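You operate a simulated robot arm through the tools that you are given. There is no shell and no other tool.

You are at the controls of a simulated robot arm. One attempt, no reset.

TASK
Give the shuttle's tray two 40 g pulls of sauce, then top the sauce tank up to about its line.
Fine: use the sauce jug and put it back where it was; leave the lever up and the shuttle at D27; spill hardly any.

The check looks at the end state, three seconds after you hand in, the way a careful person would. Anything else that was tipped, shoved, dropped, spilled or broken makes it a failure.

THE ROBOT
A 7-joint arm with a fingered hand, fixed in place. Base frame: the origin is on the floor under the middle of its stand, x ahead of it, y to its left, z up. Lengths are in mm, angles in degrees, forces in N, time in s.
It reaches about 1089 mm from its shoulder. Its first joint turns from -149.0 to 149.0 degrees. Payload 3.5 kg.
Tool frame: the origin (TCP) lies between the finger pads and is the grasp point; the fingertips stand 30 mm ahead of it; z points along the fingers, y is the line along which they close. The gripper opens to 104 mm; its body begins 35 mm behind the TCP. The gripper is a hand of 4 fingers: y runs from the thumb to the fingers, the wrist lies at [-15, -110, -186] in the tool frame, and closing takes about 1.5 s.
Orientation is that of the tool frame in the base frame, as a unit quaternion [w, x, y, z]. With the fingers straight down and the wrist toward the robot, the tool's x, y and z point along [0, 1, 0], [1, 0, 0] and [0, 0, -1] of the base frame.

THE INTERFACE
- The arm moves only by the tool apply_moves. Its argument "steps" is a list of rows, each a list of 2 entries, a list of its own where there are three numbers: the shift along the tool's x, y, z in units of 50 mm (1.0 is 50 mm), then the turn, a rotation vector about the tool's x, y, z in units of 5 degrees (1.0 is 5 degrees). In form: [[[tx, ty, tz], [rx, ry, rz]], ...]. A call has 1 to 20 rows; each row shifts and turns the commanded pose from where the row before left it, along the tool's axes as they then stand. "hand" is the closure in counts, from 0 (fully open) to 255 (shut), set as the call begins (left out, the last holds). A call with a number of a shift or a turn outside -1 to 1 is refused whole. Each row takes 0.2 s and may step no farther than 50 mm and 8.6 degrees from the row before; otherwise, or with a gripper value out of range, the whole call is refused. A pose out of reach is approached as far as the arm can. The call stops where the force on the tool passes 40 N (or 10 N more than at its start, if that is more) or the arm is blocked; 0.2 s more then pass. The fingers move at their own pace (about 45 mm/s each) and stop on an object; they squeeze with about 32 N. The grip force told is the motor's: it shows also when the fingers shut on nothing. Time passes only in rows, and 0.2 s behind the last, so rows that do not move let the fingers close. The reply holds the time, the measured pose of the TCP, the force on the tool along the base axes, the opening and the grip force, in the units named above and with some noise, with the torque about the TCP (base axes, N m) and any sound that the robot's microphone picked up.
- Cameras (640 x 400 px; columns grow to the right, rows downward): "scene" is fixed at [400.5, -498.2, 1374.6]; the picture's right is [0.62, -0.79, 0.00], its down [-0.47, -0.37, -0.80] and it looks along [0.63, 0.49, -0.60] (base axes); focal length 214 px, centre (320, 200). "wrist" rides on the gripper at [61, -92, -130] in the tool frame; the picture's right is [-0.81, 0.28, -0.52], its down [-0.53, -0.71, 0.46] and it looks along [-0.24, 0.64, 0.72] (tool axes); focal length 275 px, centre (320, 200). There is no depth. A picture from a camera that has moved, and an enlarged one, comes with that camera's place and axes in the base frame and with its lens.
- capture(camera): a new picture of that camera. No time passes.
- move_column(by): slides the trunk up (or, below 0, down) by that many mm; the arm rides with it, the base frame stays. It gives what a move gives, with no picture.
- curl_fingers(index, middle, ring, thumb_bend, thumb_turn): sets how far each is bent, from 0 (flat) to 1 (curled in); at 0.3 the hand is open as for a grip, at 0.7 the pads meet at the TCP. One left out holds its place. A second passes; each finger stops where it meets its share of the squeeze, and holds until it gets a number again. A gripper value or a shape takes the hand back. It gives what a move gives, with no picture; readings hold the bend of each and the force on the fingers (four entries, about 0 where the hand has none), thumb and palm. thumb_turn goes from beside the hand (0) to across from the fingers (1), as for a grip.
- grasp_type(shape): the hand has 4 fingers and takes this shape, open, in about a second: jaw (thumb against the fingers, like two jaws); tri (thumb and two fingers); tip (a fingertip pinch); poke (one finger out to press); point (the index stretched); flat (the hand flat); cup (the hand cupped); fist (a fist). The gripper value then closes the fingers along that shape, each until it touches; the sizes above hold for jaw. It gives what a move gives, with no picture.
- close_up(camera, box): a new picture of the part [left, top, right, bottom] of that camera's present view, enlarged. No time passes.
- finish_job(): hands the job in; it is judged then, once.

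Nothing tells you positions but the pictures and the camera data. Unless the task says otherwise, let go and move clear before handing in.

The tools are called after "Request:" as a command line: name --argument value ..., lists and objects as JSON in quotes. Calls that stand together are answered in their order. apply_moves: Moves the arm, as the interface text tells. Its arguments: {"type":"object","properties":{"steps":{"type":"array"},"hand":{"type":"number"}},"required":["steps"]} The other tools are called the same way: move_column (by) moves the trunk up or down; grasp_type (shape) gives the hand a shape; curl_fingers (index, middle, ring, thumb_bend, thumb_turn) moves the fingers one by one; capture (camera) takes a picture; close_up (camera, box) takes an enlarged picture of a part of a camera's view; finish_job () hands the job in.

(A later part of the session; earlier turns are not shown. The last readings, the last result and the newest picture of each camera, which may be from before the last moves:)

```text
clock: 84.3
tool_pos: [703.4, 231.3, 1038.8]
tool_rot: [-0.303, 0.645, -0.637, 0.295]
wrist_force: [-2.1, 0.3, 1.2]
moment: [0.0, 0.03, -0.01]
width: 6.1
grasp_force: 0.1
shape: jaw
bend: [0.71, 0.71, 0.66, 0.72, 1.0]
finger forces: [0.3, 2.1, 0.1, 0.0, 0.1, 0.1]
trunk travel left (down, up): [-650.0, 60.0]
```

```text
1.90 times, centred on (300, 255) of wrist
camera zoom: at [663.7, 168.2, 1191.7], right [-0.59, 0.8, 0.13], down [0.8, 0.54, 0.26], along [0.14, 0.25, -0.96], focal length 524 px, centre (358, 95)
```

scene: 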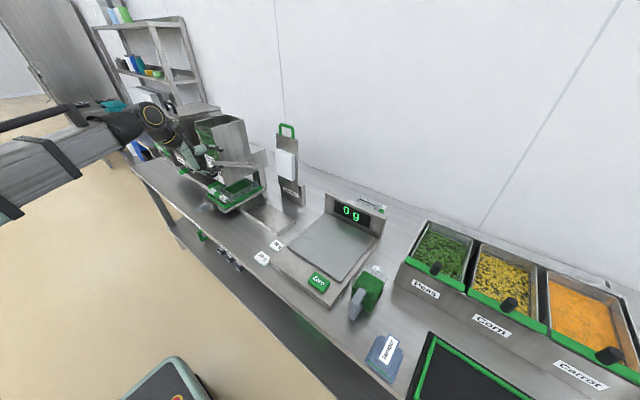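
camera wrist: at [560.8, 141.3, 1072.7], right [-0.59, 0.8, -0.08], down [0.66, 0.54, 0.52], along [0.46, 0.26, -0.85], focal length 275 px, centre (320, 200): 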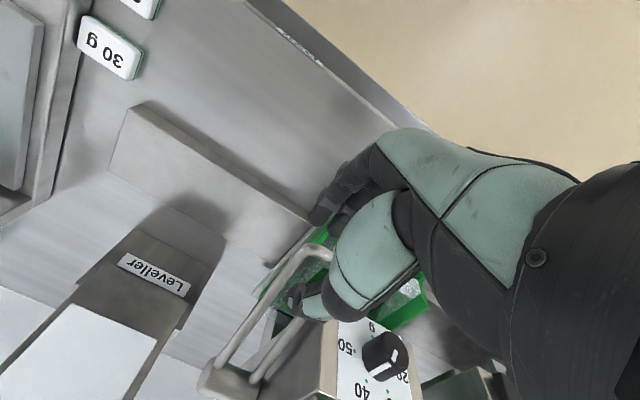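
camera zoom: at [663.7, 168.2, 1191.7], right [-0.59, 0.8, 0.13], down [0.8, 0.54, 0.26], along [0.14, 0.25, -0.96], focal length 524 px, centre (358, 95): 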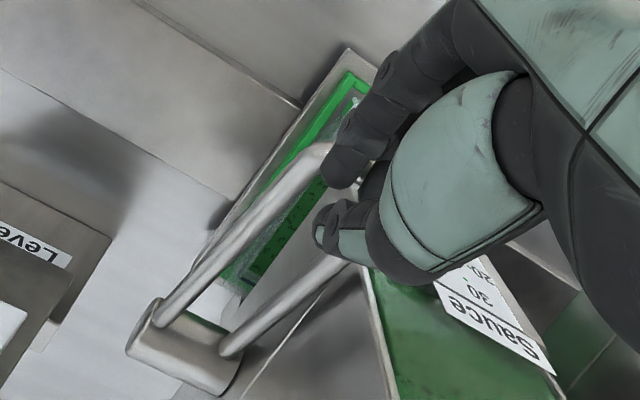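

Contact on the bar. I'll press down along the arc.

Request:
apply_moves --steps '[[[0, 0.271, 0.097], [0, 0, 0]], [[0, 0.271, 0.097], [0, 0, 0]], [[0, 0.254, 0.148], [0, 0, 0]], [[0, 0.254, 0.148], [0, 0, 0]]]'

Request:
close_up --camera "scene" --box '[190, 140, 270, 205]'

Request:
close_up --camera "wrist" --box '[200, 150, 400, 360]'

```text
clock: 85.3
tool_pos: [688.2, 230.4, 981.8]
tool_rot: [-0.303, 0.645, -0.637, 0.294]
wrist_force: [0.0, 0.7, 0.3]
moment: [-0.01, -0.01, -0.02]
width: 6.4
grasp_force: 0.0
shape: jaw
bend: [0.71, 0.67, 0.66, 0.72, 1.0]
finger forces: [0.3, 0.6, 0.1, 0.0, 0.1, 0.0]
trunk travel left (down, up): [-650.0, 60.0]
```

```text
6.15 times, centred on (230, 172) of scene
camera zoom: at [400.5, -498.2, 1374.6], right [0.62, -0.79, 0.0], down [-0.47, -0.37, -0.8], along [0.63, 0.49, -0.6], focal length 1320 px, centre (874, 369)
```

zoom: 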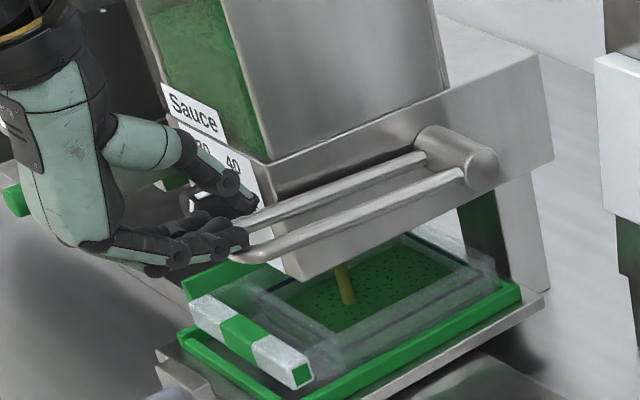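

```text
1.90 times, centred on (300, 255) of wrist
camera zoom: at [648.8, 168.1, 1134.8], right [-0.59, 0.8, 0.13], down [0.8, 0.54, 0.26], along [0.14, 0.25, -0.96], focal length 524 px, centre (358, 95)
```

zoom: 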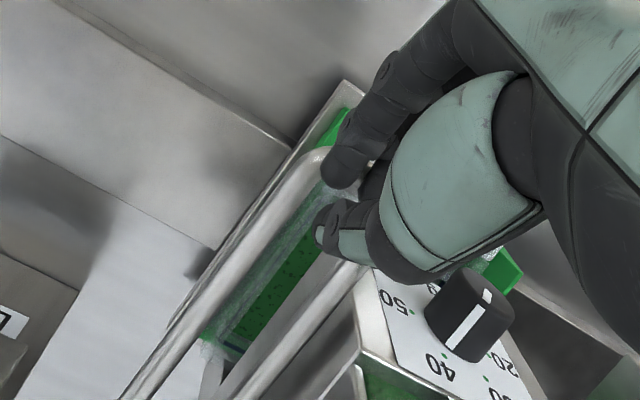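

Sauce is streaming into the tray again and the knob still reads 40. Continuing the stroke to the bottom.

Request:
apply_moves --steps '[[[0, 0.23, 0.193], [0, 0, 0]], [[0, 0.23, 0.193], [0, 0, 0]], [[0, 0.19, 0.225], [0, 0, 0]], [[0, 0.17, 0.2], [0, 0, 0]]]'

Request:
close_up --camera "scene" --box '[190, 150, 270, 215]'

```text
clock: 86.3
tool_pos: [692.8, 229.1, 923.6]
tool_rot: [-0.302, 0.644, -0.637, 0.295]
wrist_force: [-0.2, 0.4, 0.4]
moment: [-0.03, 0.0, -0.01]
width: 6.3
grasp_force: 0.0
shape: jaw
bend: [0.71, 0.67, 0.66, 0.72, 1.0]
finger forces: [0.3, 0.5, 0.0, 0.0, 0.1, 0.0]
trunk travel left (down, up): [-650.0, 60.0]
```

```text
6.15 times, centred on (230, 182) of scene
camera zoom: at [400.5, -498.2, 1374.6], right [0.62, -0.79, 0.0], down [-0.47, -0.37, -0.8], along [0.63, 0.49, -0.6], focal length 1320 px, centre (874, 308)
```

zoom: 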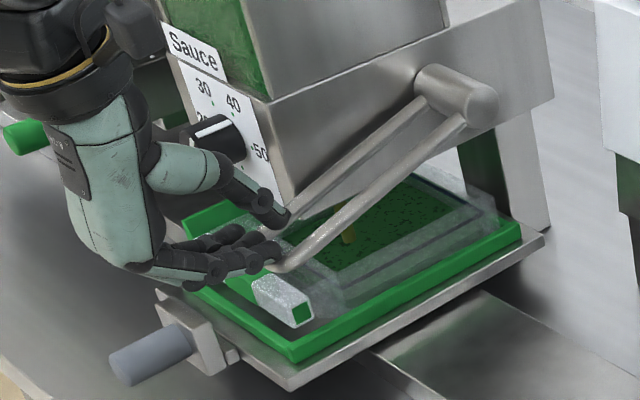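

Request:
apply_moves --steps '[[[0, 0.1, 0.17], [0, 0, 0]], [[0, 0.1, 0.17], [0, 0, 0]], [[0, 0.05, 0.045], [0, 0, 0]]]'

Request:
close_up --camera "scene" --box '[190, 150, 270, 215]'

```text
clock: 87.1
tool_pos: [695.9, 230.3, 904.1]
tool_rot: [-0.305, 0.645, -0.636, 0.295]
wrist_force: [-16.6, 3.8, 25.6]
moment: [0.3, 0.04, 0.21]
width: 5.9
grasp_force: 0.0
shape: jaw
bend: [0.73, 0.73, 0.72, 0.72, 1.0]
finger forces: [12.8, 10.4, 7.9, 0.0, 0.0, 0.1]
trunk travel left (down, up): [-650.0, 60.0]
```

```text
6.15 times, centred on (230, 182) of scene
camera zoom: at [400.5, -498.2, 1374.6], right [0.62, -0.79, 0.0], down [-0.47, -0.37, -0.8], along [0.63, 0.49, -0.6], focal length 1320 px, centre (874, 308)
```

zoom: 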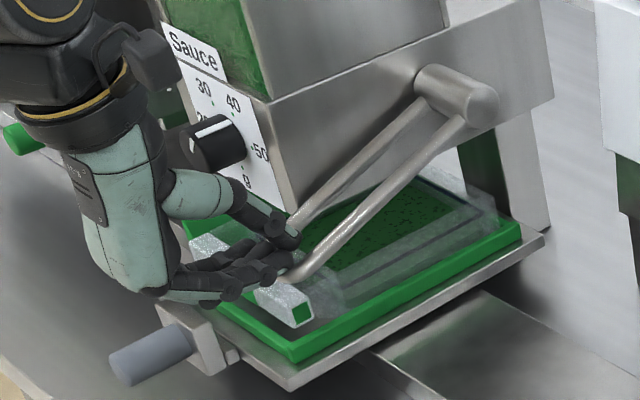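

The bottom stop is reached with the same force as before. I'll repeat the proven lift: back off, flatten pitch, fingers under the bar's right corner.

Request:
apply_moves --steps '[[[0, 0.0, -0.64], [0, 0, 0]], [[0, 0.0, -0.64], [0, 0, 0]], [[0.25, 0, 0], [1, 0, 0]], [[0.25, 0, 0], [1, 0, 0]], [[0, 0, 0], [1, 0, 0]], [[0, 0, 0], [1, 0, 0]]]' --hand 145

Request:
apply_moves --steps '[[[0, 0.459, 0.167], [0, 0, 0]], [[0, 0, 0.4], [0, 0, 0]], [[0, 0, 0.3], [0, 0, 0]], [[0, 0, 0.2], [0, 0, 0]]]'

Request:
close_up --camera "scene" --box '[195, 160, 265, 215]'

```text
clock: 88.5
tool_pos: [651.3, 204.6, 942.1]
tool_rot: [-0.411, 0.583, -0.575, 0.401]
wrist_force: [-0.7, -0.3, 0.9]
moment: [-0.01, 0.01, -0.01]
width: 44.4
grasp_force: 0.0
shape: jaw
bend: [0.74, 0.48, 0.44, 0.72, 1.0]
finger forces: [0.0, 0.0, 0.0, 0.1, 0.0, 0.0]
trunk travel left (down, up): [-650.0, 60.0]
```

```text
clock: 89.5
tool_pos: [693.8, 204.4, 903.3]
tool_rot: [-0.41, 0.583, -0.576, 0.4]
wrist_force: [0.8, -0.1, 0.4]
moment: [0.0, 0.01, 0.02]
width: 44.2
grasp_force: 0.0
shape: jaw
bend: [0.74, 0.48, 0.44, 0.72, 1.0]
finger forces: [0.0, 0.0, 0.0, 0.1, 0.0, 0.0]
trunk travel left (down, up): [-650.0, 60.0]
```

```text
7.27 times, centred on (230, 188) of scene
camera zoom: at [400.5, -498.2, 1374.6], right [0.62, -0.79, 0.0], down [-0.47, -0.37, -0.8], along [0.63, 0.49, -0.6], focal length 1560 px, centre (974, 291)
```

zoom: 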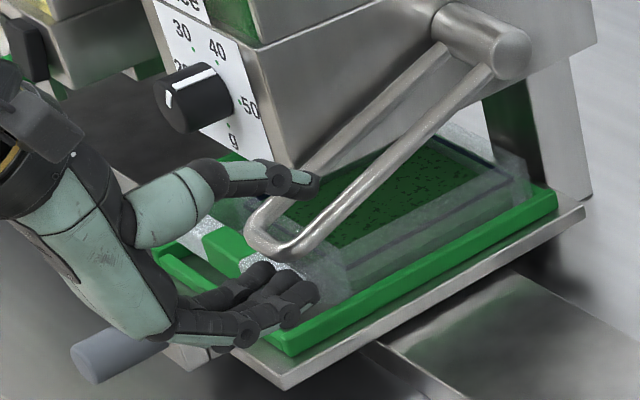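

Same position as last time. Lifting the lever along its arc to the top.

Request:
apply_moves --steps '[[[0, 0, 0.12], [0, 0, 0]], [[0, -0.15, -0.055], [0, 0, 0]], [[0, -0.225, -0.157], [0, 0, 0]], [[0, -0.225, -0.157], [0, 0, 0]], [[0, -0.268, -0.125], [0, 0, 0]], [[0, -0.268, -0.125], [0, 0, 0]], [[0, -0.286, -0.076], [0, 0, 0]], [[0, -0.286, -0.076], [0, 0, 0]], [[0, -0.294, -0.025], [0, 0, 0]], [[0, -0.294, -0.025], [0, 0, 0]], [[0, -0.2, 0.0], [0, 0, 0]], [[0, -0.16, 0.01], [0, 0, 0]], [[0, -0.12, 0.02], [0, 0, 0]]]'

Request:
close_up --camera "scene" --box '[195, 140, 265, 195]'

```text
clock: 92.3
tool_pos: [708.7, 203.1, 1043.6]
tool_rot: [-0.409, 0.583, -0.577, 0.4]
wrist_force: [-12.2, 0.9, -12.9]
moment: [-0.27, 0.62, 0.21]
width: 49.9
grasp_force: 0.2
shape: jaw
bend: [0.74, 0.4, 0.37, 0.72, 1.0]
finger forces: [0.0, 8.4, 8.0, 0.0, 0.0, 0.1]
trunk travel left (down, up): [-650.0, 60.0]
```

```text
7.27 times, centred on (230, 168) of scene
camera zoom: at [400.5, -498.2, 1374.6], right [0.62, -0.79, 0.0], down [-0.47, -0.37, -0.8], along [0.63, 0.49, -0.6], focal length 1560 px, centre (974, 436)
```

zoom: 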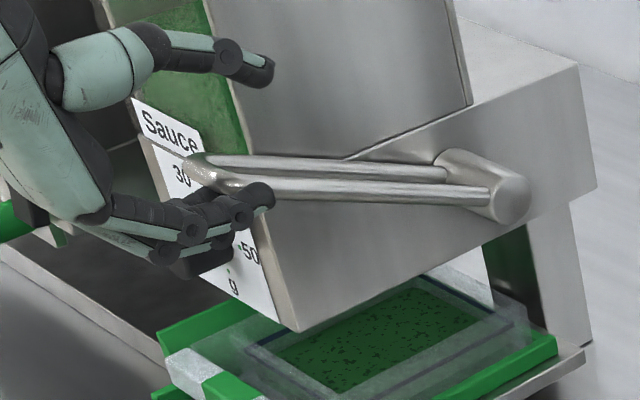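

Two full pulls are done and the lever is at its top stop. I'll withdraw and inspect the tank level.

Request:
apply_moves --steps '[[[0, 0.08, 0], [0, 0, 0]], [[0, 0, -0.6], [0, 0, 0]], [[0, 0, -0.8], [0, 0, 0]], [[0, -0.5, -0.5], [0, 0, 0]], [[0, -0.8, 0], [0, 0, 0]], [[0, -0.8, 0], [0, 0, 0]], [[0, -0.8, 0], [0, 0, 0]]]' --hand 60

Request:
close_up --camera "scene" --box '[180, 100, 280, 200]'

Request:
capture --camera "wrist"

```text
clock: 93.9
tool_pos: [669.4, 201.9, 1209.8]
tool_rot: [-0.411, 0.582, -0.575, 0.401]
wrist_force: [-0.1, 0.4, -0.5]
moment: [0.02, -0.02, -0.01]
width: 79.0
grasp_force: 0.1
shape: jaw
bend: [0.27, 0.35, 0.32, 0.53, 0.99]
finger forces: [0.0, 0.0, 0.0, 0.0, 0.1, 0.1]
trunk travel left (down, up): [-650.0, 60.0]
```

```text
4.00 times, centred on (230, 150) of scene
camera zoom: at [400.5, -498.2, 1374.6], right [0.62, -0.79, 0.0], down [-0.47, -0.37, -0.8], along [0.63, 0.49, -0.6], focal length 858 px, centre (680, 400)
```

zoom: 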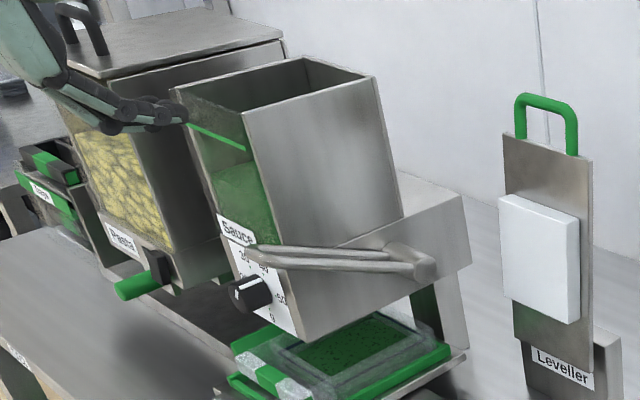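

```text
taken
camera wrist: at [579.9, 140.1, 1340.7], right [-0.59, 0.8, -0.08], down [0.66, 0.54, 0.52], along [0.46, 0.26, -0.85], focal length 275 px, centre (320, 200)
```

wrist: 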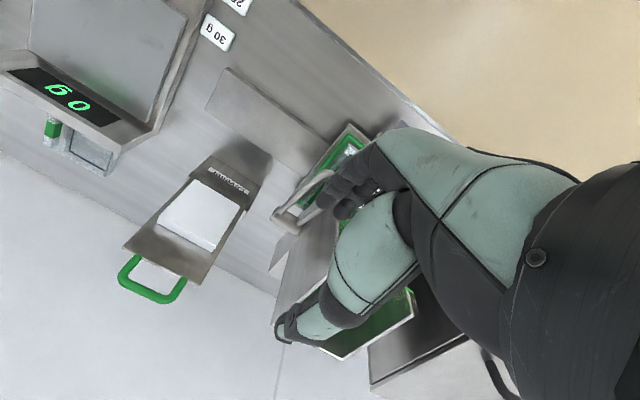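

Request:
close_up --camera "scene" --box '[185, 110, 235, 160]'

Request:
close_up --camera "scene" --box '[210, 170, 280, 220]'

```text
8.00 times, centred on (210, 135) of scene
camera zoom: at [400.5, -498.2, 1374.6], right [0.62, -0.79, 0.0], down [-0.47, -0.37, -0.8], along [0.63, 0.49, -0.6], focal length 1716 px, centre (1200, 720)
```

zoom: 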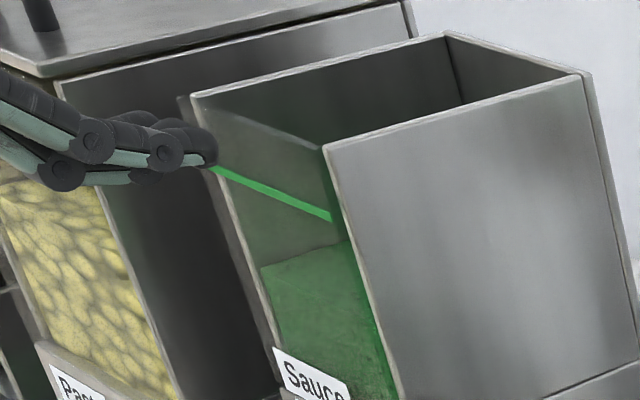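

```text
8.00 times, centred on (245, 195) of scene
camera zoom: at [400.5, -498.2, 1374.6], right [0.62, -0.79, 0.0], down [-0.47, -0.37, -0.8], along [0.63, 0.49, -0.6], focal length 1716 px, centre (920, 240)
```

zoom: 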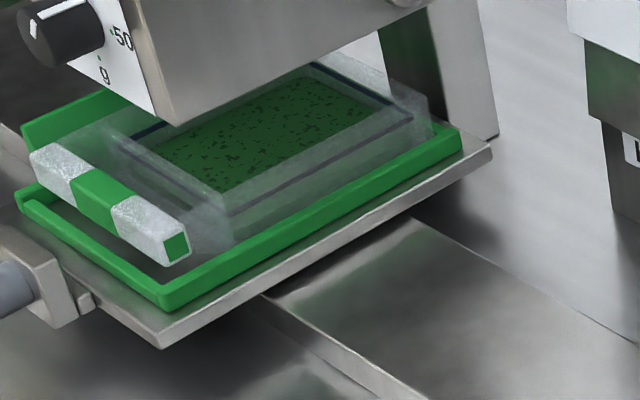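

The lever is up, the shuttle is at D27 and about 80 g is in the tray. Now the jug: I'll carry the hand over to the right at a safe height.

Request:
apply_moves --steps '[[[0, -0.27, 0.75], [0, 0, 0]], [[0, -0.27, 0.75], [0, 0, 0]], [[0.95, 0, 0], [0, 0, 0]], [[0.95, 0, 0], [0, 0, 0]], [[0.95, 0, 0], [0, 0, 0]], [[0.95, 0, 0], [0, 0, 0]], [[0.95, 0, 0], [0, 0, 0]], [[0.95, 0, 0], [0, 0, 0]]]'

Request:
apply_moves --steps '[[[0.95, 0, 0], [0, 0, 0]], [[0.95, 0, 0], [0, 0, 0]], [[0.95, 0, 0], [0, 0, 0]], [[0.95, 0, 0], [0, 0, 0]], [[0.95, 0, 0], [0, 0, 0]], [[0.95, 0, 0], [0, 0, 0]]]'

Request:
capture --camera "wrist"

Request:
capture --camera "scene"

```text
clock: 95.7
tool_pos: [745.2, 37.3, 1199.6]
tool_rot: [0.403, -0.567, 0.589, -0.411]
wrist_force: [0.7, -0.1, 0.7]
moment: [-0.02, 0.0, 0.03]
width: 79.3
grasp_force: 0.0
shape: jaw
bend: [0.27, 0.35, 0.32, 0.53, 0.99]
finger forces: [0.0, 0.0, 0.0, 0.1, 0.1, 0.0]
out of reach, approached as far as the arm can: row 5, 6, 7, 8
trunk travel left (down, up): [-650.0, 60.0]
```

```text
clock: 97.1
tool_pos: [733.6, 2.2, 1182.6]
tool_rot: [0.393, -0.551, 0.603, -0.421]
wrist_force: [0.0, -0.2, 0.6]
moment: [-0.02, 0.05, 0.01]
width: 79.0
grasp_force: 0.2
shape: jaw
bend: [0.27, 0.35, 0.32, 0.53, 0.99]
finger forces: [0.0, 0.0, 0.0, 0.0, 0.1, 0.1]
out of reach, approached as far as the arm can: row 1, 2, 3, 4, 5, 6
trunk travel left (down, up): [-650.0, 60.0]
```

```text
taken
camera wrist: at [638.1, -52.7, 1312.3], right [-0.51, 0.86, -0.08], down [0.71, 0.47, 0.52], along [0.49, 0.21, -0.85], focal length 275 px, centre (320, 200)
```

wrist: 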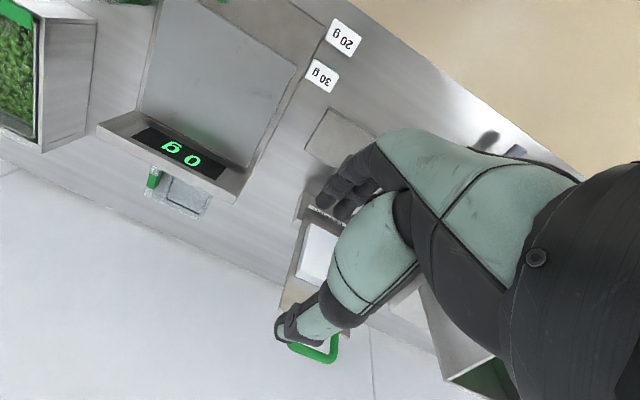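

```text
taken
```

scene: 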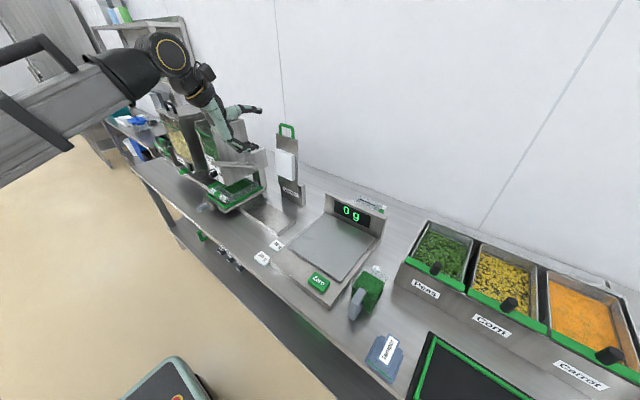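

Moving right in this hand orientation hits a wrist limit. I'll go back up and left to a safe spot, point the fingers straight down, and unwind the wrist there.

Request:
apply_moves --steps '[[[-0.598, -0.59, -0.347], [0, 0, 0]], [[-0.598, -0.59, -0.347], [0, 0, 0]], [[-0.598, -0.59, -0.347], [0, 0, 0]], [[-0.598, -0.59, -0.347], [0, 0, 0]], [[-0.598, -0.59, -0.347], [0, 0, 0]]]'

Request:
apply_moves --steps '[[[0, 0, 0], [-1, 0, 0]], [[0, 0, 0], [-1, 0, 0]], [[0, 0, 0], [-1, 0, 0]], [[0, 0, 0], [-1, 0, 0]], [[0, 0, 0], [-1, 0, 0]], [[0, 0, 0], [-1, 0, 0]], [[0, 0, 0], [-1, 0, 0]]]'

```text
clock: 98.3
tool_pos: [707.5, 151.7, 1350.0]
tool_rot: [0.402, -0.566, 0.59, -0.411]
wrist_force: [-0.4, -0.1, 1.3]
moment: [0.0, -0.01, -0.01]
width: 79.4
grasp_force: 0.2
shape: jaw
bend: [0.27, 0.35, 0.32, 0.53, 0.99]
finger forces: [0.0, 0.0, 0.0, 0.0, 0.0, 0.1]
trunk travel left (down, up): [-650.0, 60.0]
```

```text
clock: 99.9
tool_pos: [712.5, 151.4, 1342.9]
tool_rot: [0.26, -0.644, 0.671, -0.262]
wrist_force: [0.3, -0.3, -0.4]
moment: [-0.01, 0.0, 0.0]
width: 79.4
grasp_force: 0.0
shape: jaw
bend: [0.27, 0.35, 0.32, 0.53, 0.99]
finger forces: [0.0, 0.0, 0.1, 0.1, 0.0, 0.0]
out of reach, approached as far as the arm can: row 6, 7
trunk travel left (down, up): [-650.0, 60.0]
```

The wrist is near one end of its roll range, and rolling the other way leads to the "thumb-left" orientation I need for the jug. I'll roll -90° here and then pitch the hand level.

Request:
apply_moves --steps '[[[0, 0, 0], [0, 0, -1]], [[0, 0, 0], [0, 0, -1]], [[0, 0, 0], [0, 0, -1]], [[0, 0, 0], [0, 0, -1]], [[0, 0, 0], [0, 0, -1]], [[0, 0, 0], [0, 0, -1]], [[0, 0, 0], [0, 0, -1]], [[0, 0, 0], [0, 0, -1]], [[0, 0, 0], [0, 0, -1]]]'

Request:
apply_moves --steps '[[[0, 0, 0], [0, 0, -1]], [[0, 0, 0], [0, 0, -1]], [[0, 0, 0], [0, 0, -1]], [[0, 0, 0], [0, 0, -1]], [[0, 0, 0], [0, 0, -1]], [[0, 0, 0], [0, 0, -1]], [[0, 0, 0], [0, 0, -1]], [[0, 0, 0], [0, 0, -1]], [[0, 0, 0], [0, 0, -1]]]'

Request:
capture --camera "scene"

```text
clock: 101.9
tool_pos: [716.7, 152.6, 1336.1]
tool_rot: [-0.24, 0.697, -0.612, 0.287]
wrist_force: [0.9, -0.4, -0.3]
moment: [0.01, 0.05, 0.01]
width: 79.2
grasp_force: 0.0
shape: jaw
bend: [0.27, 0.35, 0.32, 0.53, 0.99]
finger forces: [0.0, 0.0, 0.1, 0.0, 0.0, 0.0]
out of reach, approached as far as the arm can: row 2, 3, 4, 5, 6, 7, 8, 9
trunk travel left (down, up): [-650.0, 60.0]
```

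```text
clock: 103.9
tool_pos: [715.7, 151.8, 1337.4]
tool_rot: [-0.24, 0.697, -0.612, 0.287]
wrist_force: [-0.7, 0.2, 0.3]
moment: [0.0, 0.0, 0.02]
width: 79.6
grasp_force: 0.1
shape: jaw
bend: [0.27, 0.35, 0.32, 0.53, 0.99]
finger forces: [0.1, 0.0, 0.1, 0.1, 0.0, 0.0]
out of reach, approached as far as the arm can: row 1, 2, 3, 4, 5, 6, 7, 8, 9
trunk travel left (down, up): [-650.0, 60.0]
```

```text
taken
```

scene: 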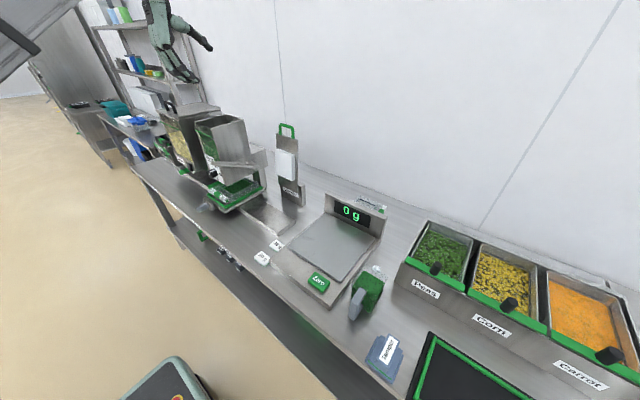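

The pitch is at its limit here, so I'll level the hand first and then roll.

Request:
apply_moves --steps '[[[0, 0, 0], [1, 0, 0]], [[0, 0, 0], [1, 0, 0]], [[0, 0, 0], [1, 0, 0]], [[0, 0, 0], [1, 0, 0]], [[0, 0, 0], [1, 0, 0]], [[0, 0, 0], [1, 0, 0]], [[0, 0, 0], [1, 0, 0]], [[0, 0, 0], [1, 0, 0]]]'

Request:
apply_moves --steps '[[[0, 0, 0], [0, 0, -1]], [[0, 0, 0], [0, 0, -1]], [[0, 0, 0], [0, 0, -1]], [[0, 0, 0], [0, 0, -1]]]'

```text
clock: 105.7
tool_pos: [716.3, 152.0, 1336.9]
tool_rot: [-0.465, 0.573, -0.476, 0.478]
wrist_force: [0.1, -0.2, -0.8]
moment: [0.01, 0.02, 0.01]
width: 79.2
grasp_force: 0.1
shape: jaw
bend: [0.27, 0.35, 0.32, 0.53, 0.99]
finger forces: [0.0, 0.0, 0.0, 0.0, 0.0, 0.0]
trunk travel left (down, up): [-650.0, 60.0]
```

```text
clock: 106.7
tool_pos: [706.3, 207.2, 1309.2]
tool_rot: [-0.372, 0.639, -0.376, 0.558]
wrist_force: [0.9, -0.2, 0.7]
moment: [-0.01, 0.01, 0.0]
width: 79.2
grasp_force: 0.1
shape: jaw
bend: [0.27, 0.35, 0.32, 0.53, 0.99]
finger forces: [0.0, 0.0, 0.1, 0.0, 0.1, 0.0]
out of reach, approached as far as the arm can: row 2, 3, 4
trunk travel left (down, up): [-650.0, 60.0]
```

The arm's geometry is cramped with the trunk this high. I'll pull back to a clear spot and then lower the trunk so the forearm is more level with the work.

Request:
apply_moves --steps '[[[0.098, -0.305, -0.834], [0, 0, 0]], [[0.098, -0.305, -0.834], [0, 0, 0]]]'

Request:
capture --camera "scene"

Request:
capture --camera "wrist"

```text
clock: 107.3
tool_pos: [620.5, 221.7, 1341.8]
tool_rot: [-0.374, 0.644, -0.373, 0.554]
wrist_force: [-0.1, -0.2, -0.7]
moment: [0.01, -0.04, -0.04]
width: 79.3
grasp_force: 0.0
shape: jaw
bend: [0.27, 0.35, 0.32, 0.53, 0.99]
finger forces: [0.0, 0.1, 0.0, 0.0, 0.1, 0.0]
out of reach, approached as far as the arm can: row 1, 2
trunk travel left (down, up): [-650.0, 60.0]
```

```text
taken
```

scene: 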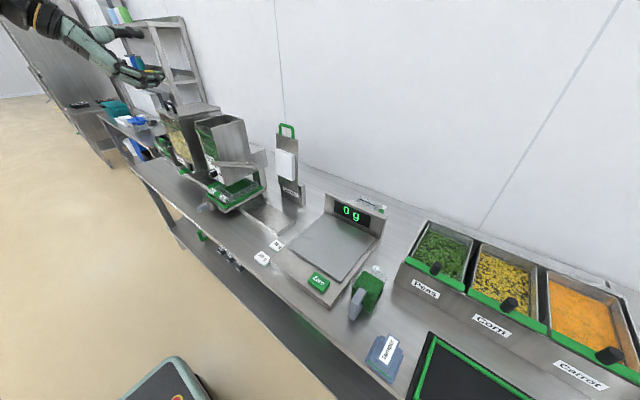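

```text
taken
camera wrist: at [504.6, 198.3, 1464.3], right [-0.62, 0.57, -0.54], down [0.44, 0.82, 0.36], along [0.65, -0.02, -0.76], focal length 275 px, centre (320, 200)
```

wrist: 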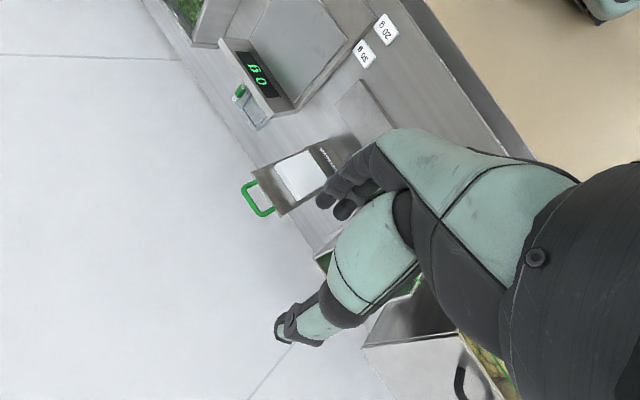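

Request:
move_column --by -200

Request:
capture --camera "scene"

```text
clock: 109.4
tool_pos: [621.8, 220.0, 1141.8]
tool_rot: [-0.373, 0.644, -0.373, 0.554]
wrist_force: [0.0, 0.0, -0.1]
moment: [-0.02, -0.02, 0.01]
width: 79.3
grasp_force: 0.1
shape: jaw
bend: [0.27, 0.35, 0.32, 0.53, 0.99]
finger forces: [0.0, 0.0, 0.0, 0.1, 0.0, 0.1]
trunk travel left (down, up): [-450.0, 260.0]
```

```text
taken
```

scene: 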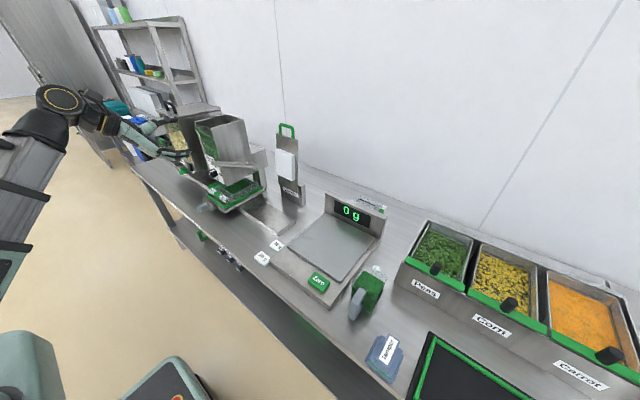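

The trunk is 200 mm lower and I can see more of the arm. I'll test rolling toward thumb-left from here in small steps.

Request:
apply_moves --steps '[[[0, 0, 0], [0, 0, -1]], [[0, 0, 0], [0, 0, -1]], [[0, 0, 0], [0, 0, -1]], [[0, 0, 0], [0, 0, -1]]]'

```text
clock: 110.4
tool_pos: [606.5, 282.7, 1081.0]
tool_rot: [-0.272, 0.691, -0.261, 0.617]
wrist_force: [-0.1, 0.8, -0.1]
moment: [0.03, -0.04, 0.01]
width: 79.3
grasp_force: 0.1
shape: jaw
bend: [0.27, 0.35, 0.32, 0.53, 0.99]
finger forces: [0.0, 0.0, 0.0, 0.1, 0.0, 0.0]
out of reach, approached as far as the arm can: row 1, 2, 3, 4
trunk travel left (down, up): [-450.0, 260.0]
```

Rolling works better when the hand is well below the shoulder, so I'll raise the trunk fully and go to the spot in front of the tank that worked before.

Request:
move_column --by 260

```text
clock: 113.1
tool_pos: [607.1, 283.6, 1340.7]
tool_rot: [-0.273, 0.691, -0.262, 0.616]
wrist_force: [-0.4, 0.1, -0.4]
moment: [0.0, -0.02, -0.03]
width: 79.5
grasp_force: 0.0
shape: jaw
bend: [0.27, 0.35, 0.32, 0.53, 0.99]
finger forces: [0.0, 0.1, 0.0, 0.1, 0.0, 0.1]
trunk travel left (down, up): [-710.0, 0.0]
```

Request:
apply_moves --steps '[[[-0.684, 0.504, 0.135], [0, 0, 0]], [[-0.684, 0.504, 0.135], [0, 0, 0]], [[-0.684, 0.504, 0.135], [0, 0, 0]], [[-0.684, 0.504, 0.135], [0, 0, 0]], [[-0.684, 0.504, 0.135], [0, 0, 0]], [[-0.684, 0.504, 0.135], [0, 0, 0]], [[-0.684, 0.504, 0.135], [0, 0, 0]], [[-0.684, 0.504, 0.135], [0, 0, 0]]]'

Request:
apply_moves --steps '[[[0, 0, 0], [0, 0, -1]], [[0, 0, 0], [0, 0, -1]], [[0, 0, 0], [0, 0, -1]], [[0, 0, 0], [0, 0, -1]]]'

```text
clock: 114.9
tool_pos: [627.6, 334.3, 998.2]
tool_rot: [-0.274, 0.691, -0.261, 0.616]
wrist_force: [0.0, -0.3, -0.1]
moment: [-0.02, -0.03, 0.02]
width: 79.3
grasp_force: 0.1
shape: jaw
bend: [0.27, 0.35, 0.32, 0.53, 0.99]
finger forces: [0.0, 0.0, 0.0, 0.0, 0.0, 0.0]
trunk travel left (down, up): [-710.0, 0.0]
```

```text
clock: 115.9
tool_pos: [627.2, 333.0, 1000.8]
tool_rot: [-0.161, 0.726, -0.137, 0.654]
wrist_force: [0.5, -0.1, -0.1]
moment: [-0.04, -0.01, 0.01]
width: 79.2
grasp_force: 0.0
shape: jaw
bend: [0.27, 0.35, 0.32, 0.53, 0.99]
finger forces: [0.0, 0.1, 0.0, 0.1, 0.0, 0.0]
trunk travel left (down, up): [-710.0, 0.0]
```

Good, no reach warnings. I'll continue rolling.

Request:
apply_moves --steps '[[[0, 0, 0], [0, 0, -1]], [[0, 0, 0], [0, 0, -1]], [[0, 0, 0], [0, 0, -1]], [[0, 0, 0], [0, 0, -1]], [[0, 0, 0], [0, 0, -1]]]'

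Request:
apply_moves --steps '[[[0, 0, 0], [0, 0, -1]], [[0, 0, 0], [0, 0, -1]], [[0, 0, 0], [0, 0, -1]]]'

Request:
capture --camera "scene"

```text
clock: 117.1
tool_pos: [627.2, 333.2, 1001.2]
tool_rot: [-0.016, 0.739, 0.023, 0.674]
wrist_force: [0.3, 0.3, 0.4]
moment: [0.02, -0.03, -0.01]
width: 79.5
grasp_force: 0.0
shape: jaw
bend: [0.27, 0.35, 0.32, 0.53, 0.99]
finger forces: [0.0, 0.1, 0.0, 0.1, 0.1, 0.0]
trunk travel left (down, up): [-710.0, 0.0]
```

```text
clock: 117.9
tool_pos: [627.5, 333.2, 1000.9]
tool_rot: [0.072, 0.729, 0.118, 0.67]
wrist_force: [0.1, 0.4, 0.8]
moment: [-0.02, 0.01, 0.01]
width: 79.3
grasp_force: 0.2
shape: jaw
bend: [0.27, 0.35, 0.32, 0.53, 0.99]
finger forces: [0.1, 0.1, 0.0, 0.0, 0.0, 0.1]
trunk travel left (down, up): [-710.0, 0.0]
```

```text
taken
```

scene: 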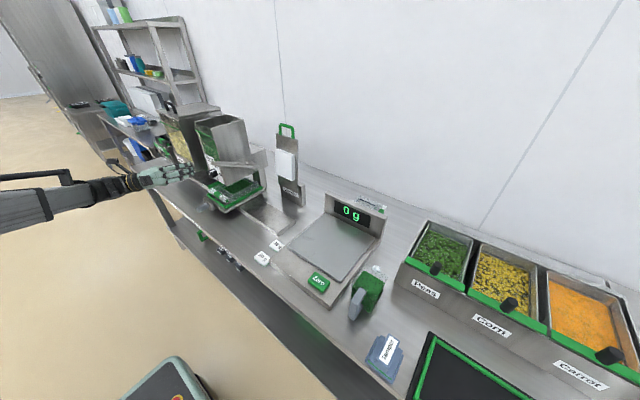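

The roll passes zero cleanly. I'll continue to the neutral orientation (thumb below), which unwinds the wrist fully.

Request:
apply_moves --steps '[[[0, 0, 0], [0, 0, -1]], [[0, 0, 0], [0, 0, -1]], [[0, 0, 0], [0, 0, -1]], [[0, 0, 0], [0, 0, -1]], [[0, 0, 0], [0, 0, -1]], [[0, 0, 0], [0, 0, -1]], [[0, 0, 0], [0, 0, -1]], [[0, 0, 0], [0, 0, -1]]]'

Request:
apply_moves --steps '[[[0, 0, 0], [0, 0, -1]], [[0, 0, 0], [0, 0, -1]], [[0, 0, 0], [0, 0, -1]], [[0, 0, 0], [0, 0, -1]], [[0, 0, 0], [0, 0, -1]], [[0, 0, 0], [0, 0, -1]], [[0, 0, 0], [0, 0, -1]]]'

```text
clock: 119.7
tool_pos: [614.8, 190.0, 864.0]
tool_rot: [0.285, 0.638, 0.361, 0.617]
wrist_force: [0.0, -0.4, 0.4]
moment: [0.03, -0.03, -0.01]
width: 79.4
grasp_force: 0.0
shape: jaw
bend: [0.27, 0.35, 0.32, 0.53, 0.99]
finger forces: [0.1, 0.0, 0.0, 0.0, 0.0, 0.0]
out of reach, approached as far as the arm can: row 1, 2, 3, 4, 5, 6, 7, 8
trunk travel left (down, up): [-710.0, 0.0]
```

```text
clock: 121.3
tool_pos: [616.0, 70.6, 831.3]
tool_rot: [0.387, 0.574, 0.462, 0.555]
wrist_force: [0.8, 0.4, -0.4]
moment: [0.03, 0.01, -0.02]
width: 79.1
grasp_force: 0.1
shape: jaw
bend: [0.27, 0.35, 0.32, 0.53, 0.99]
finger forces: [0.1, 0.0, 0.0, 0.0, 0.0, 0.1]
out of reach, approached as far as the arm can: row 1, 2, 3, 4, 5, 6, 7
trunk travel left (down, up): [-710.0, 0.0]
```

The arm drifted low to (616, 71, 831) without touching anything, and I won't chain moves like that again. I'll lift straight up first.

Request:
apply_moves --steps '[[[0.223, 0.766, -0.069], [0, 0, 0]], [[0.223, 0.766, -0.069], [0, 0, 0]], [[0.223, 0.766, -0.069], [0, 0, 0]]]'

Request:
capture --camera "scene"

Request:
capture --camera "wrist"

```text
clock: 122.1
tool_pos: [609.0, 60.0, 947.0]
tool_rot: [0.379, 0.578, 0.455, 0.562]
wrist_force: [0.2, 0.2, 0.1]
moment: [-0.02, 0.01, 0.0]
width: 79.2
grasp_force: 0.1
shape: jaw
bend: [0.27, 0.35, 0.32, 0.53, 0.99]
finger forces: [0.1, 0.1, 0.0, 0.1, 0.0, 0.0]
out of reach, approached as far as the arm can: row 2, 3
trunk travel left (down, up): [-710.0, 0.0]
```

```text
taken
```

scene: 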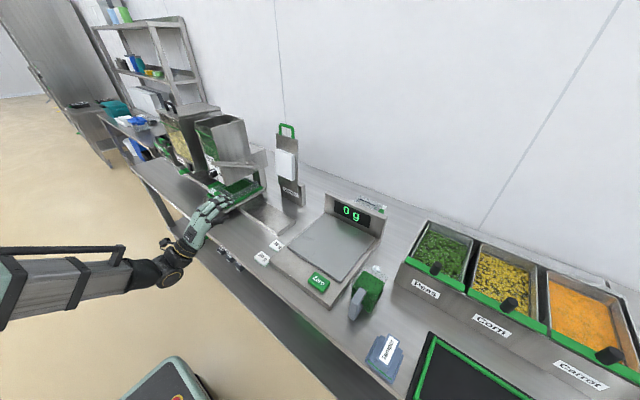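

```text
taken
camera wrist: at [469.7, 137.4, 889.3], right [-0.45, -0.89, 0.06], down [0.41, -0.26, -0.88], along [0.8, -0.37, 0.48], focal length 275 px, centre (320, 200)
```

wrist: 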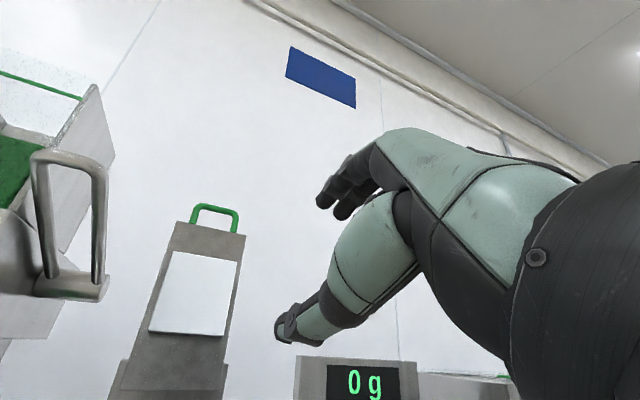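

Request:
apply_moves --steps '[[[0, 0, 0], [1, 0, 0]], [[0, 0, 0], [1, 0, 0]], [[0, 0, 0], [1, 0, 0]], [[0, 0, 0], [1, 0, 0]], [[0, 0, 0], [1, 0, 0]], [[0, 0, 0], [1, 0, 0]]]'

```text
clock: 123.5
tool_pos: [573.3, 100.2, 915.0]
tool_rot: [0.209, 0.662, 0.577, 0.43]
wrist_force: [-0.2, 0.3, -0.8]
moment: [0.03, 0.01, -0.01]
width: 79.1
grasp_force: 0.1
shape: jaw
bend: [0.27, 0.35, 0.32, 0.53, 0.99]
finger forces: [0.0, 0.0, 0.0, 0.1, 0.0, 0.0]
out of reach, approached as far as the arm can: row 1, 2, 3, 4, 5, 6
trunk travel left (down, up): [-710.0, 0.0]
```

Request:
apply_moves --steps '[[[0.149, 0.84, 0.305], [0, 0, 0]], [[0.149, 0.84, 0.305], [0, 0, 0]], [[0.149, 0.84, 0.305], [0, 0, 0]]]'

Request:
apply_moves --steps '[[[0, 0, 0], [1, 0, 0]], [[0, 0, 0], [1, 0, 0]], [[0, 0, 0], [1, 0, 0]], [[0, 0, 0], [1, 0, 0]]]'

```text
clock: 124.3
tool_pos: [676.8, 97.7, 985.2]
tool_rot: [0.197, 0.667, 0.566, 0.442]
wrist_force: [0.0, 0.7, 0.6]
moment: [-0.01, -0.01, -0.03]
width: 79.3
grasp_force: 0.1
shape: jaw
bend: [0.27, 0.35, 0.32, 0.53, 0.99]
finger forces: [0.1, 0.0, 0.0, 0.0, 0.0, 0.1]
out of reach, approached as far as the arm can: row 1, 2, 3
trunk travel left (down, up): [-710.0, 0.0]
```

```text
clock: 125.3
tool_pos: [668.7, 120.2, 976.5]
tool_rot: [0.076, 0.699, 0.626, 0.337]
wrist_force: [-1.0, 0.7, -0.5]
moment: [0.0, -0.01, 0.01]
width: 79.4
grasp_force: 0.1
shape: jaw
bend: [0.27, 0.35, 0.32, 0.53, 0.99]
finger forces: [0.0, 0.0, 0.0, 0.1, 0.0, 0.0]
out of reach, approached as far as the arm can: row 1, 2, 3
trunk travel left (down, up): [-710.0, 0.0]
```

Request:
apply_moves --steps '[[[0, 0, 0], [0.76, -0.48, -0.134]], [[0, 0, 0], [0.76, -0.48, -0.134]], [[0, 0, 0], [0.76, -0.48, -0.134]], [[0, 0, 0], [0.76, -0.48, -0.134]]]'

```text
clock: 126.3
tool_pos: [676.2, 105.8, 985.0]
tool_rot: [0.006, 0.72, 0.641, 0.265]
wrist_force: [-0.7, 0.1, 0.5]
moment: [-0.04, 0.03, 0.0]
width: 79.5
grasp_force: 0.1
shape: jaw
bend: [0.27, 0.35, 0.32, 0.53, 0.99]
finger forces: [0.0, 0.0, 0.1, 0.1, 0.0, 0.1]
out of reach, approached as far as the arm can: row 1, 2, 3, 4
trunk travel left (down, up): [-710.0, 0.0]
```

Request:
apply_moves --steps '[[[-0.468, 0.257, -0.564], [0, 0, 0]], [[-0.468, 0.257, -0.564], [0, 0, 0]], [[-0.468, 0.257, -0.564], [0, 0, 0]]]'

Request:
capture --camera "scene"

```text
clock: 127.1
tool_pos: [674.1, 73.5, 1069.1]
tool_rot: [0.002, 0.725, 0.635, 0.267]
wrist_force: [-0.5, -0.3, -0.2]
moment: [0.0, 0.0, 0.04]
width: 79.3
grasp_force: 0.0
shape: jaw
bend: [0.27, 0.35, 0.32, 0.53, 0.99]
finger forces: [0.1, 0.0, 0.0, 0.0, 0.0, 0.1]
out of reach, approached as far as the arm can: row 1, 2, 3
trunk travel left (down, up): [-710.0, 0.0]
```

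```text
taken
```

scene: 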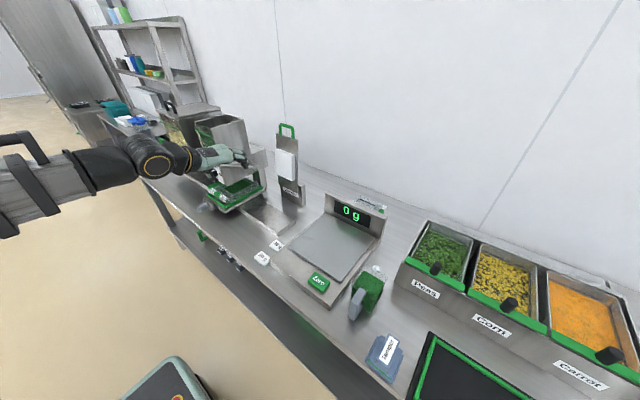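

The arm seems happier lower down. I'll descend a bit in the free area and try moving right in small, checked steps.

Request:
apply_moves --steps '[[[-0.25, -0.24, 0.62], [0, 0, 0]], [[-0.25, -0.24, 0.62], [0, 0, 0]], [[-0.25, -0.24, 0.62], [0, 0, 0]]]'

```text
clock: 127.9
tool_pos: [677.3, 100.7, 969.8]
tool_rot: [0.007, 0.723, 0.638, 0.264]
wrist_force: [-0.4, -0.1, 0.4]
moment: [0.0, 0.0, 0.05]
width: 79.3
grasp_force: 0.1
shape: jaw
bend: [0.27, 0.35, 0.32, 0.53, 0.99]
finger forces: [0.0, 0.0, 0.0, 0.1, 0.1, 0.1]
out of reach, approached as far as the arm can: row 1, 2, 3
trunk travel left (down, up): [-710.0, 0.0]
```

I realise the wrist has been wound a full turn one way. The hand is now nearly in line with the forearm, so spinning the hand about its own long axis the other way should unwind it. I'll try a few rows.

Request:
apply_moves --steps '[[[0, 0, 0], [0.08, 0.58, 0.98]], [[0, 0, 0], [0.08, 0.58, 0.98]], [[0, 0, 0], [0.08, 0.58, 0.98]], [[0, 0, 0], [0.08, 0.58, 0.98]], [[0, 0, 0], [0.08, 0.58, 0.98]], [[0, 0, 0], [0.08, 0.58, 0.98]]]'

```text
clock: 129.3
tool_pos: [677.4, 94.7, 968.0]
tool_rot: [-0.175, 0.808, 0.44, 0.352]
wrist_force: [0.0, 1.5, 1.3]
moment: [0.02, 0.0, 0.01]
width: 79.7
grasp_force: 0.0
shape: jaw
bend: [0.27, 0.35, 0.32, 0.53, 0.99]
finger forces: [0.1, 0.0, 0.0, 0.0, 0.0, 0.0]
out of reach, approached as far as the arm can: row 5
trunk travel left (down, up): [-710.0, 0.0]
```

Request:
apply_moves --steps '[[[0, 0, 0], [0.08, 0.58, 0.98]], [[0, 0, 0], [0.08, 0.58, 0.98]], [[0, 0, 0], [0.08, 0.58, 0.98]], [[0, 0, 0], [0.08, 0.58, 0.98]], [[0, 0, 0], [0.08, 0.58, 0.98]], [[0, 0, 0], [0.08, 0.58, 0.98]], [[0, 0, 0], [0.08, 0.58, 0.98]], [[0, 0, 0], [0.08, 0.58, 0.98]]]'

```text
clock: 131.1
tool_pos: [677.3, 93.3, 967.2]
tool_rot: [-0.385, 0.819, 0.107, 0.412]
wrist_force: [0.2, 0.5, -0.3]
moment: [0.0, 0.01, 0.01]
width: 79.2
grasp_force: 0.1
shape: jaw
bend: [0.27, 0.35, 0.32, 0.53, 0.99]
finger forces: [0.0, 0.0, 0.1, 0.0, 0.0, 0.0]
out of reach, approached as far as the arm can: row 1
trunk travel left (down, up): [-710.0, 0.0]
```

Request:
apply_moves --steps '[[[0, 0, 0], [0.08, 0.58, 0.98]], [[0, 0, 0], [0.08, 0.58, 0.98]], [[0, 0, 0], [0.08, 0.58, 0.98]], [[0, 0, 0], [0.08, 0.58, 0.98]], [[0, 0, 0], [0.08, 0.58, 0.98]], [[0, 0, 0], [0.08, 0.58, 0.98]], [[0, 0, 0], [0.08, 0.58, 0.98]], [[0, 0, 0], [0.08, 0.58, 0.98]], [[0, 0, 0], [0.08, 0.58, 0.98]], [[0, 0, 0], [0.08, 0.58, 0.98]]]'

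Request:
capture --camera "scene"

```text
clock: 133.3
tool_pos: [676.9, 92.4, 966.5]
tool_rot: [-0.56, 0.65, -0.321, 0.4]
wrist_force: [0.3, -0.5, -0.2]
moment: [0.0, 0.01, -0.02]
width: 79.0
grasp_force: 0.0
shape: jaw
bend: [0.27, 0.35, 0.32, 0.53, 0.99]
finger forces: [0.0, 0.0, 0.0, 0.1, 0.0, 0.0]
trunk travel left (down, up): [-710.0, 0.0]
```

```text
taken
```

scene: 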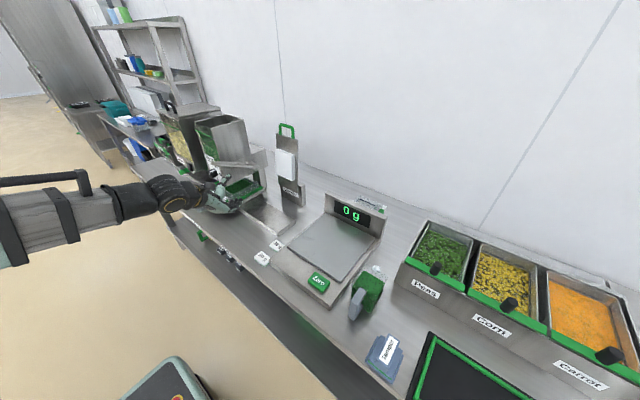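

The unwinding works with no warnings. Continuing.

Request:
apply_moves --steps '[[[0, 0, 0], [0.08, 0.58, 0.98]], [[0, 0, 0], [0.08, 0.58, 0.98]], [[0, 0, 0], [0.08, 0.58, 0.98]], [[0, 0, 0], [0.08, 0.58, 0.98]], [[0, 0, 0], [0.08, 0.58, 0.98]], [[0, 0, 0], [0.08, 0.58, 0.98]], [[0, 0, 0], [0.08, 0.58, 0.98]], [[0, 0, 0], [0.08, 0.58, 0.98]], [[0, 0, 0], [0.08, 0.58, 0.98]], [[0, 0, 0], [0.08, 0.58, 0.98]]]'

Request:
close_up --camera "scene" --box '[160, 130, 280, 220]'

```text
clock: 135.5
tool_pos: [676.5, 92.0, 966.4]
tool_rot: [0.6, -0.323, 0.672, -0.29]
wrist_force: [0.1, -0.1, 0.7]
moment: [-0.01, 0.03, 0.0]
width: 79.5
grasp_force: 0.0
shape: jaw
bend: [0.27, 0.35, 0.32, 0.53, 0.99]
finger forces: [0.0, 0.0, 0.0, 0.1, 0.1, 0.1]
trunk travel left (down, up): [-710.0, 0.0]
```

```text
4.44 times, centred on (220, 175) of scene
camera zoom: at [400.5, -498.2, 1374.6], right [0.62, -0.79, 0.0], down [-0.47, -0.37, -0.8], along [0.63, 0.49, -0.6], focal length 953 px, centre (764, 311)
```

zoom: 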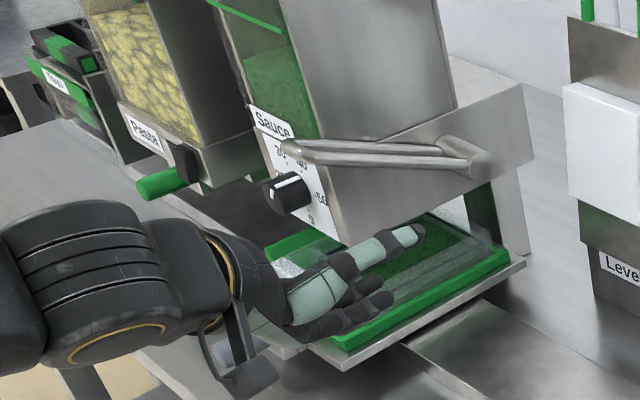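

Request:
apply_moves --steps '[[[0, 0, 0], [0.08, 0.58, 0.98]], [[0, 0, 0], [0.08, 0.58, 0.98]], [[0, 0, 0], [0.08, 0.58, 0.98]], [[0, 0, 0], [0.08, 0.58, 0.98]], [[0, 0, 0], [0.08, 0.58, 0.98]], [[0, 0, 0], [0.08, 0.58, 0.98]], [[0, 0, 0], [0.08, 0.58, 0.98]], [[0, 0, 0], [0.08, 0.58, 0.98]], [[0, 0, 0], [0.08, 0.58, 0.98]], [[0, 0, 0], [0.08, 0.58, 0.98]]]'

Request:
apply_moves --steps '[[[0, 0, 0], [0.08, 0.58, 0.98]], [[0, 0, 0], [0.08, 0.58, 0.98]], [[0, 0, 0], [0.08, 0.58, 0.98]], [[0, 0, 0], [0.08, 0.58, 0.98]], [[0, 0, 0], [0.08, 0.58, 0.98]]]'

```text
clock: 137.7
tool_pos: [676.8, 92.8, 966.9]
tool_rot: [0.495, 0.081, 0.858, -0.109]
wrist_force: [-0.6, 0.9, -1.7]
moment: [0.0, -0.02, -0.01]
width: 79.5
grasp_force: 0.0
shape: jaw
bend: [0.27, 0.35, 0.32, 0.53, 0.99]
finger forces: [0.1, 0.1, 0.0, 0.0, 0.0, 0.0]
trunk travel left (down, up): [-710.0, 0.0]
```

```text
clock: 138.9
tool_pos: [675.6, 92.1, 967.7]
tool_rot: [0.394, 0.282, 0.875, -0.006]
wrist_force: [-0.4, -0.5, -1.3]
moment: [0.0, 0.01, 0.01]
width: 79.4
grasp_force: 0.1
shape: jaw
bend: [0.27, 0.35, 0.32, 0.53, 0.99]
finger forces: [0.0, 0.0, 0.0, 0.1, 0.0, 0.1]
trunk travel left (down, up): [-710.0, 0.0]
```

Request:
apply_moves --steps '[[[0, 0, 0], [0.08, 0.58, 0.98]], [[0, 0, 0], [0.08, 0.58, 0.98]], [[0, 0, 0], [0.08, 0.58, 0.98]], [[0, 0, 0], [0.08, 0.58, 0.98]], [[0, 0, 0], [0.08, 0.58, 0.98]], [[0, 0, 0], [0.08, 0.58, 0.98]], [[0, 0, 0], [0.08, 0.58, 0.98]], [[0, 0, 0], [0.08, 0.58, 0.98]], [[0, 0, 0], [0.08, 0.58, 0.98]], [[0, 0, 0], [0.08, 0.58, 0.98]]]'

Request:
capture --camera "scene"

```text
clock: 141.1
tool_pos: [675.5, 92.4, 967.6]
tool_rot: [0.127, 0.621, 0.748, 0.195]
wrist_force: [0.3, -0.1, -0.6]
moment: [0.02, -0.03, 0.01]
width: 79.5
grasp_force: 0.1
shape: jaw
bend: [0.27, 0.35, 0.32, 0.53, 0.99]
finger forces: [0.2, 0.1, 0.0, 0.0, 0.0, 0.0]
trunk travel left (down, up): [-710.0, 0.0]
```

```text
taken
```

scene: 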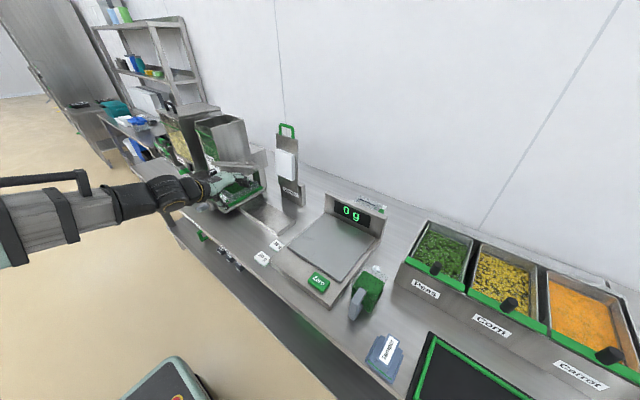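

The wrist is unwound. I'll now move right in the natural orientation, checking for warnings.

Request:
apply_moves --steps '[[[-0.88, -0.138, -0.12], [0, 0, 0]], [[-0.88, -0.138, -0.12], [0, 0, 0]], [[-0.88, -0.138, -0.12], [0, 0, 0]], [[-0.88, -0.138, -0.12], [0, 0, 0]]]'

```text
clock: 142.1
tool_pos: [676.5, -84.9, 969.2]
tool_rot: [0.127, 0.621, 0.748, 0.195]
wrist_force: [-0.6, 0.5, 0.4]
moment: [0.03, 0.02, 0.02]
width: 79.3
grasp_force: 0.0
shape: jaw
bend: [0.27, 0.35, 0.32, 0.53, 0.99]
finger forces: [0.0, 0.0, 0.1, 0.0, 0.0, 0.1]
trunk travel left (down, up): [-710.0, 0.0]
```

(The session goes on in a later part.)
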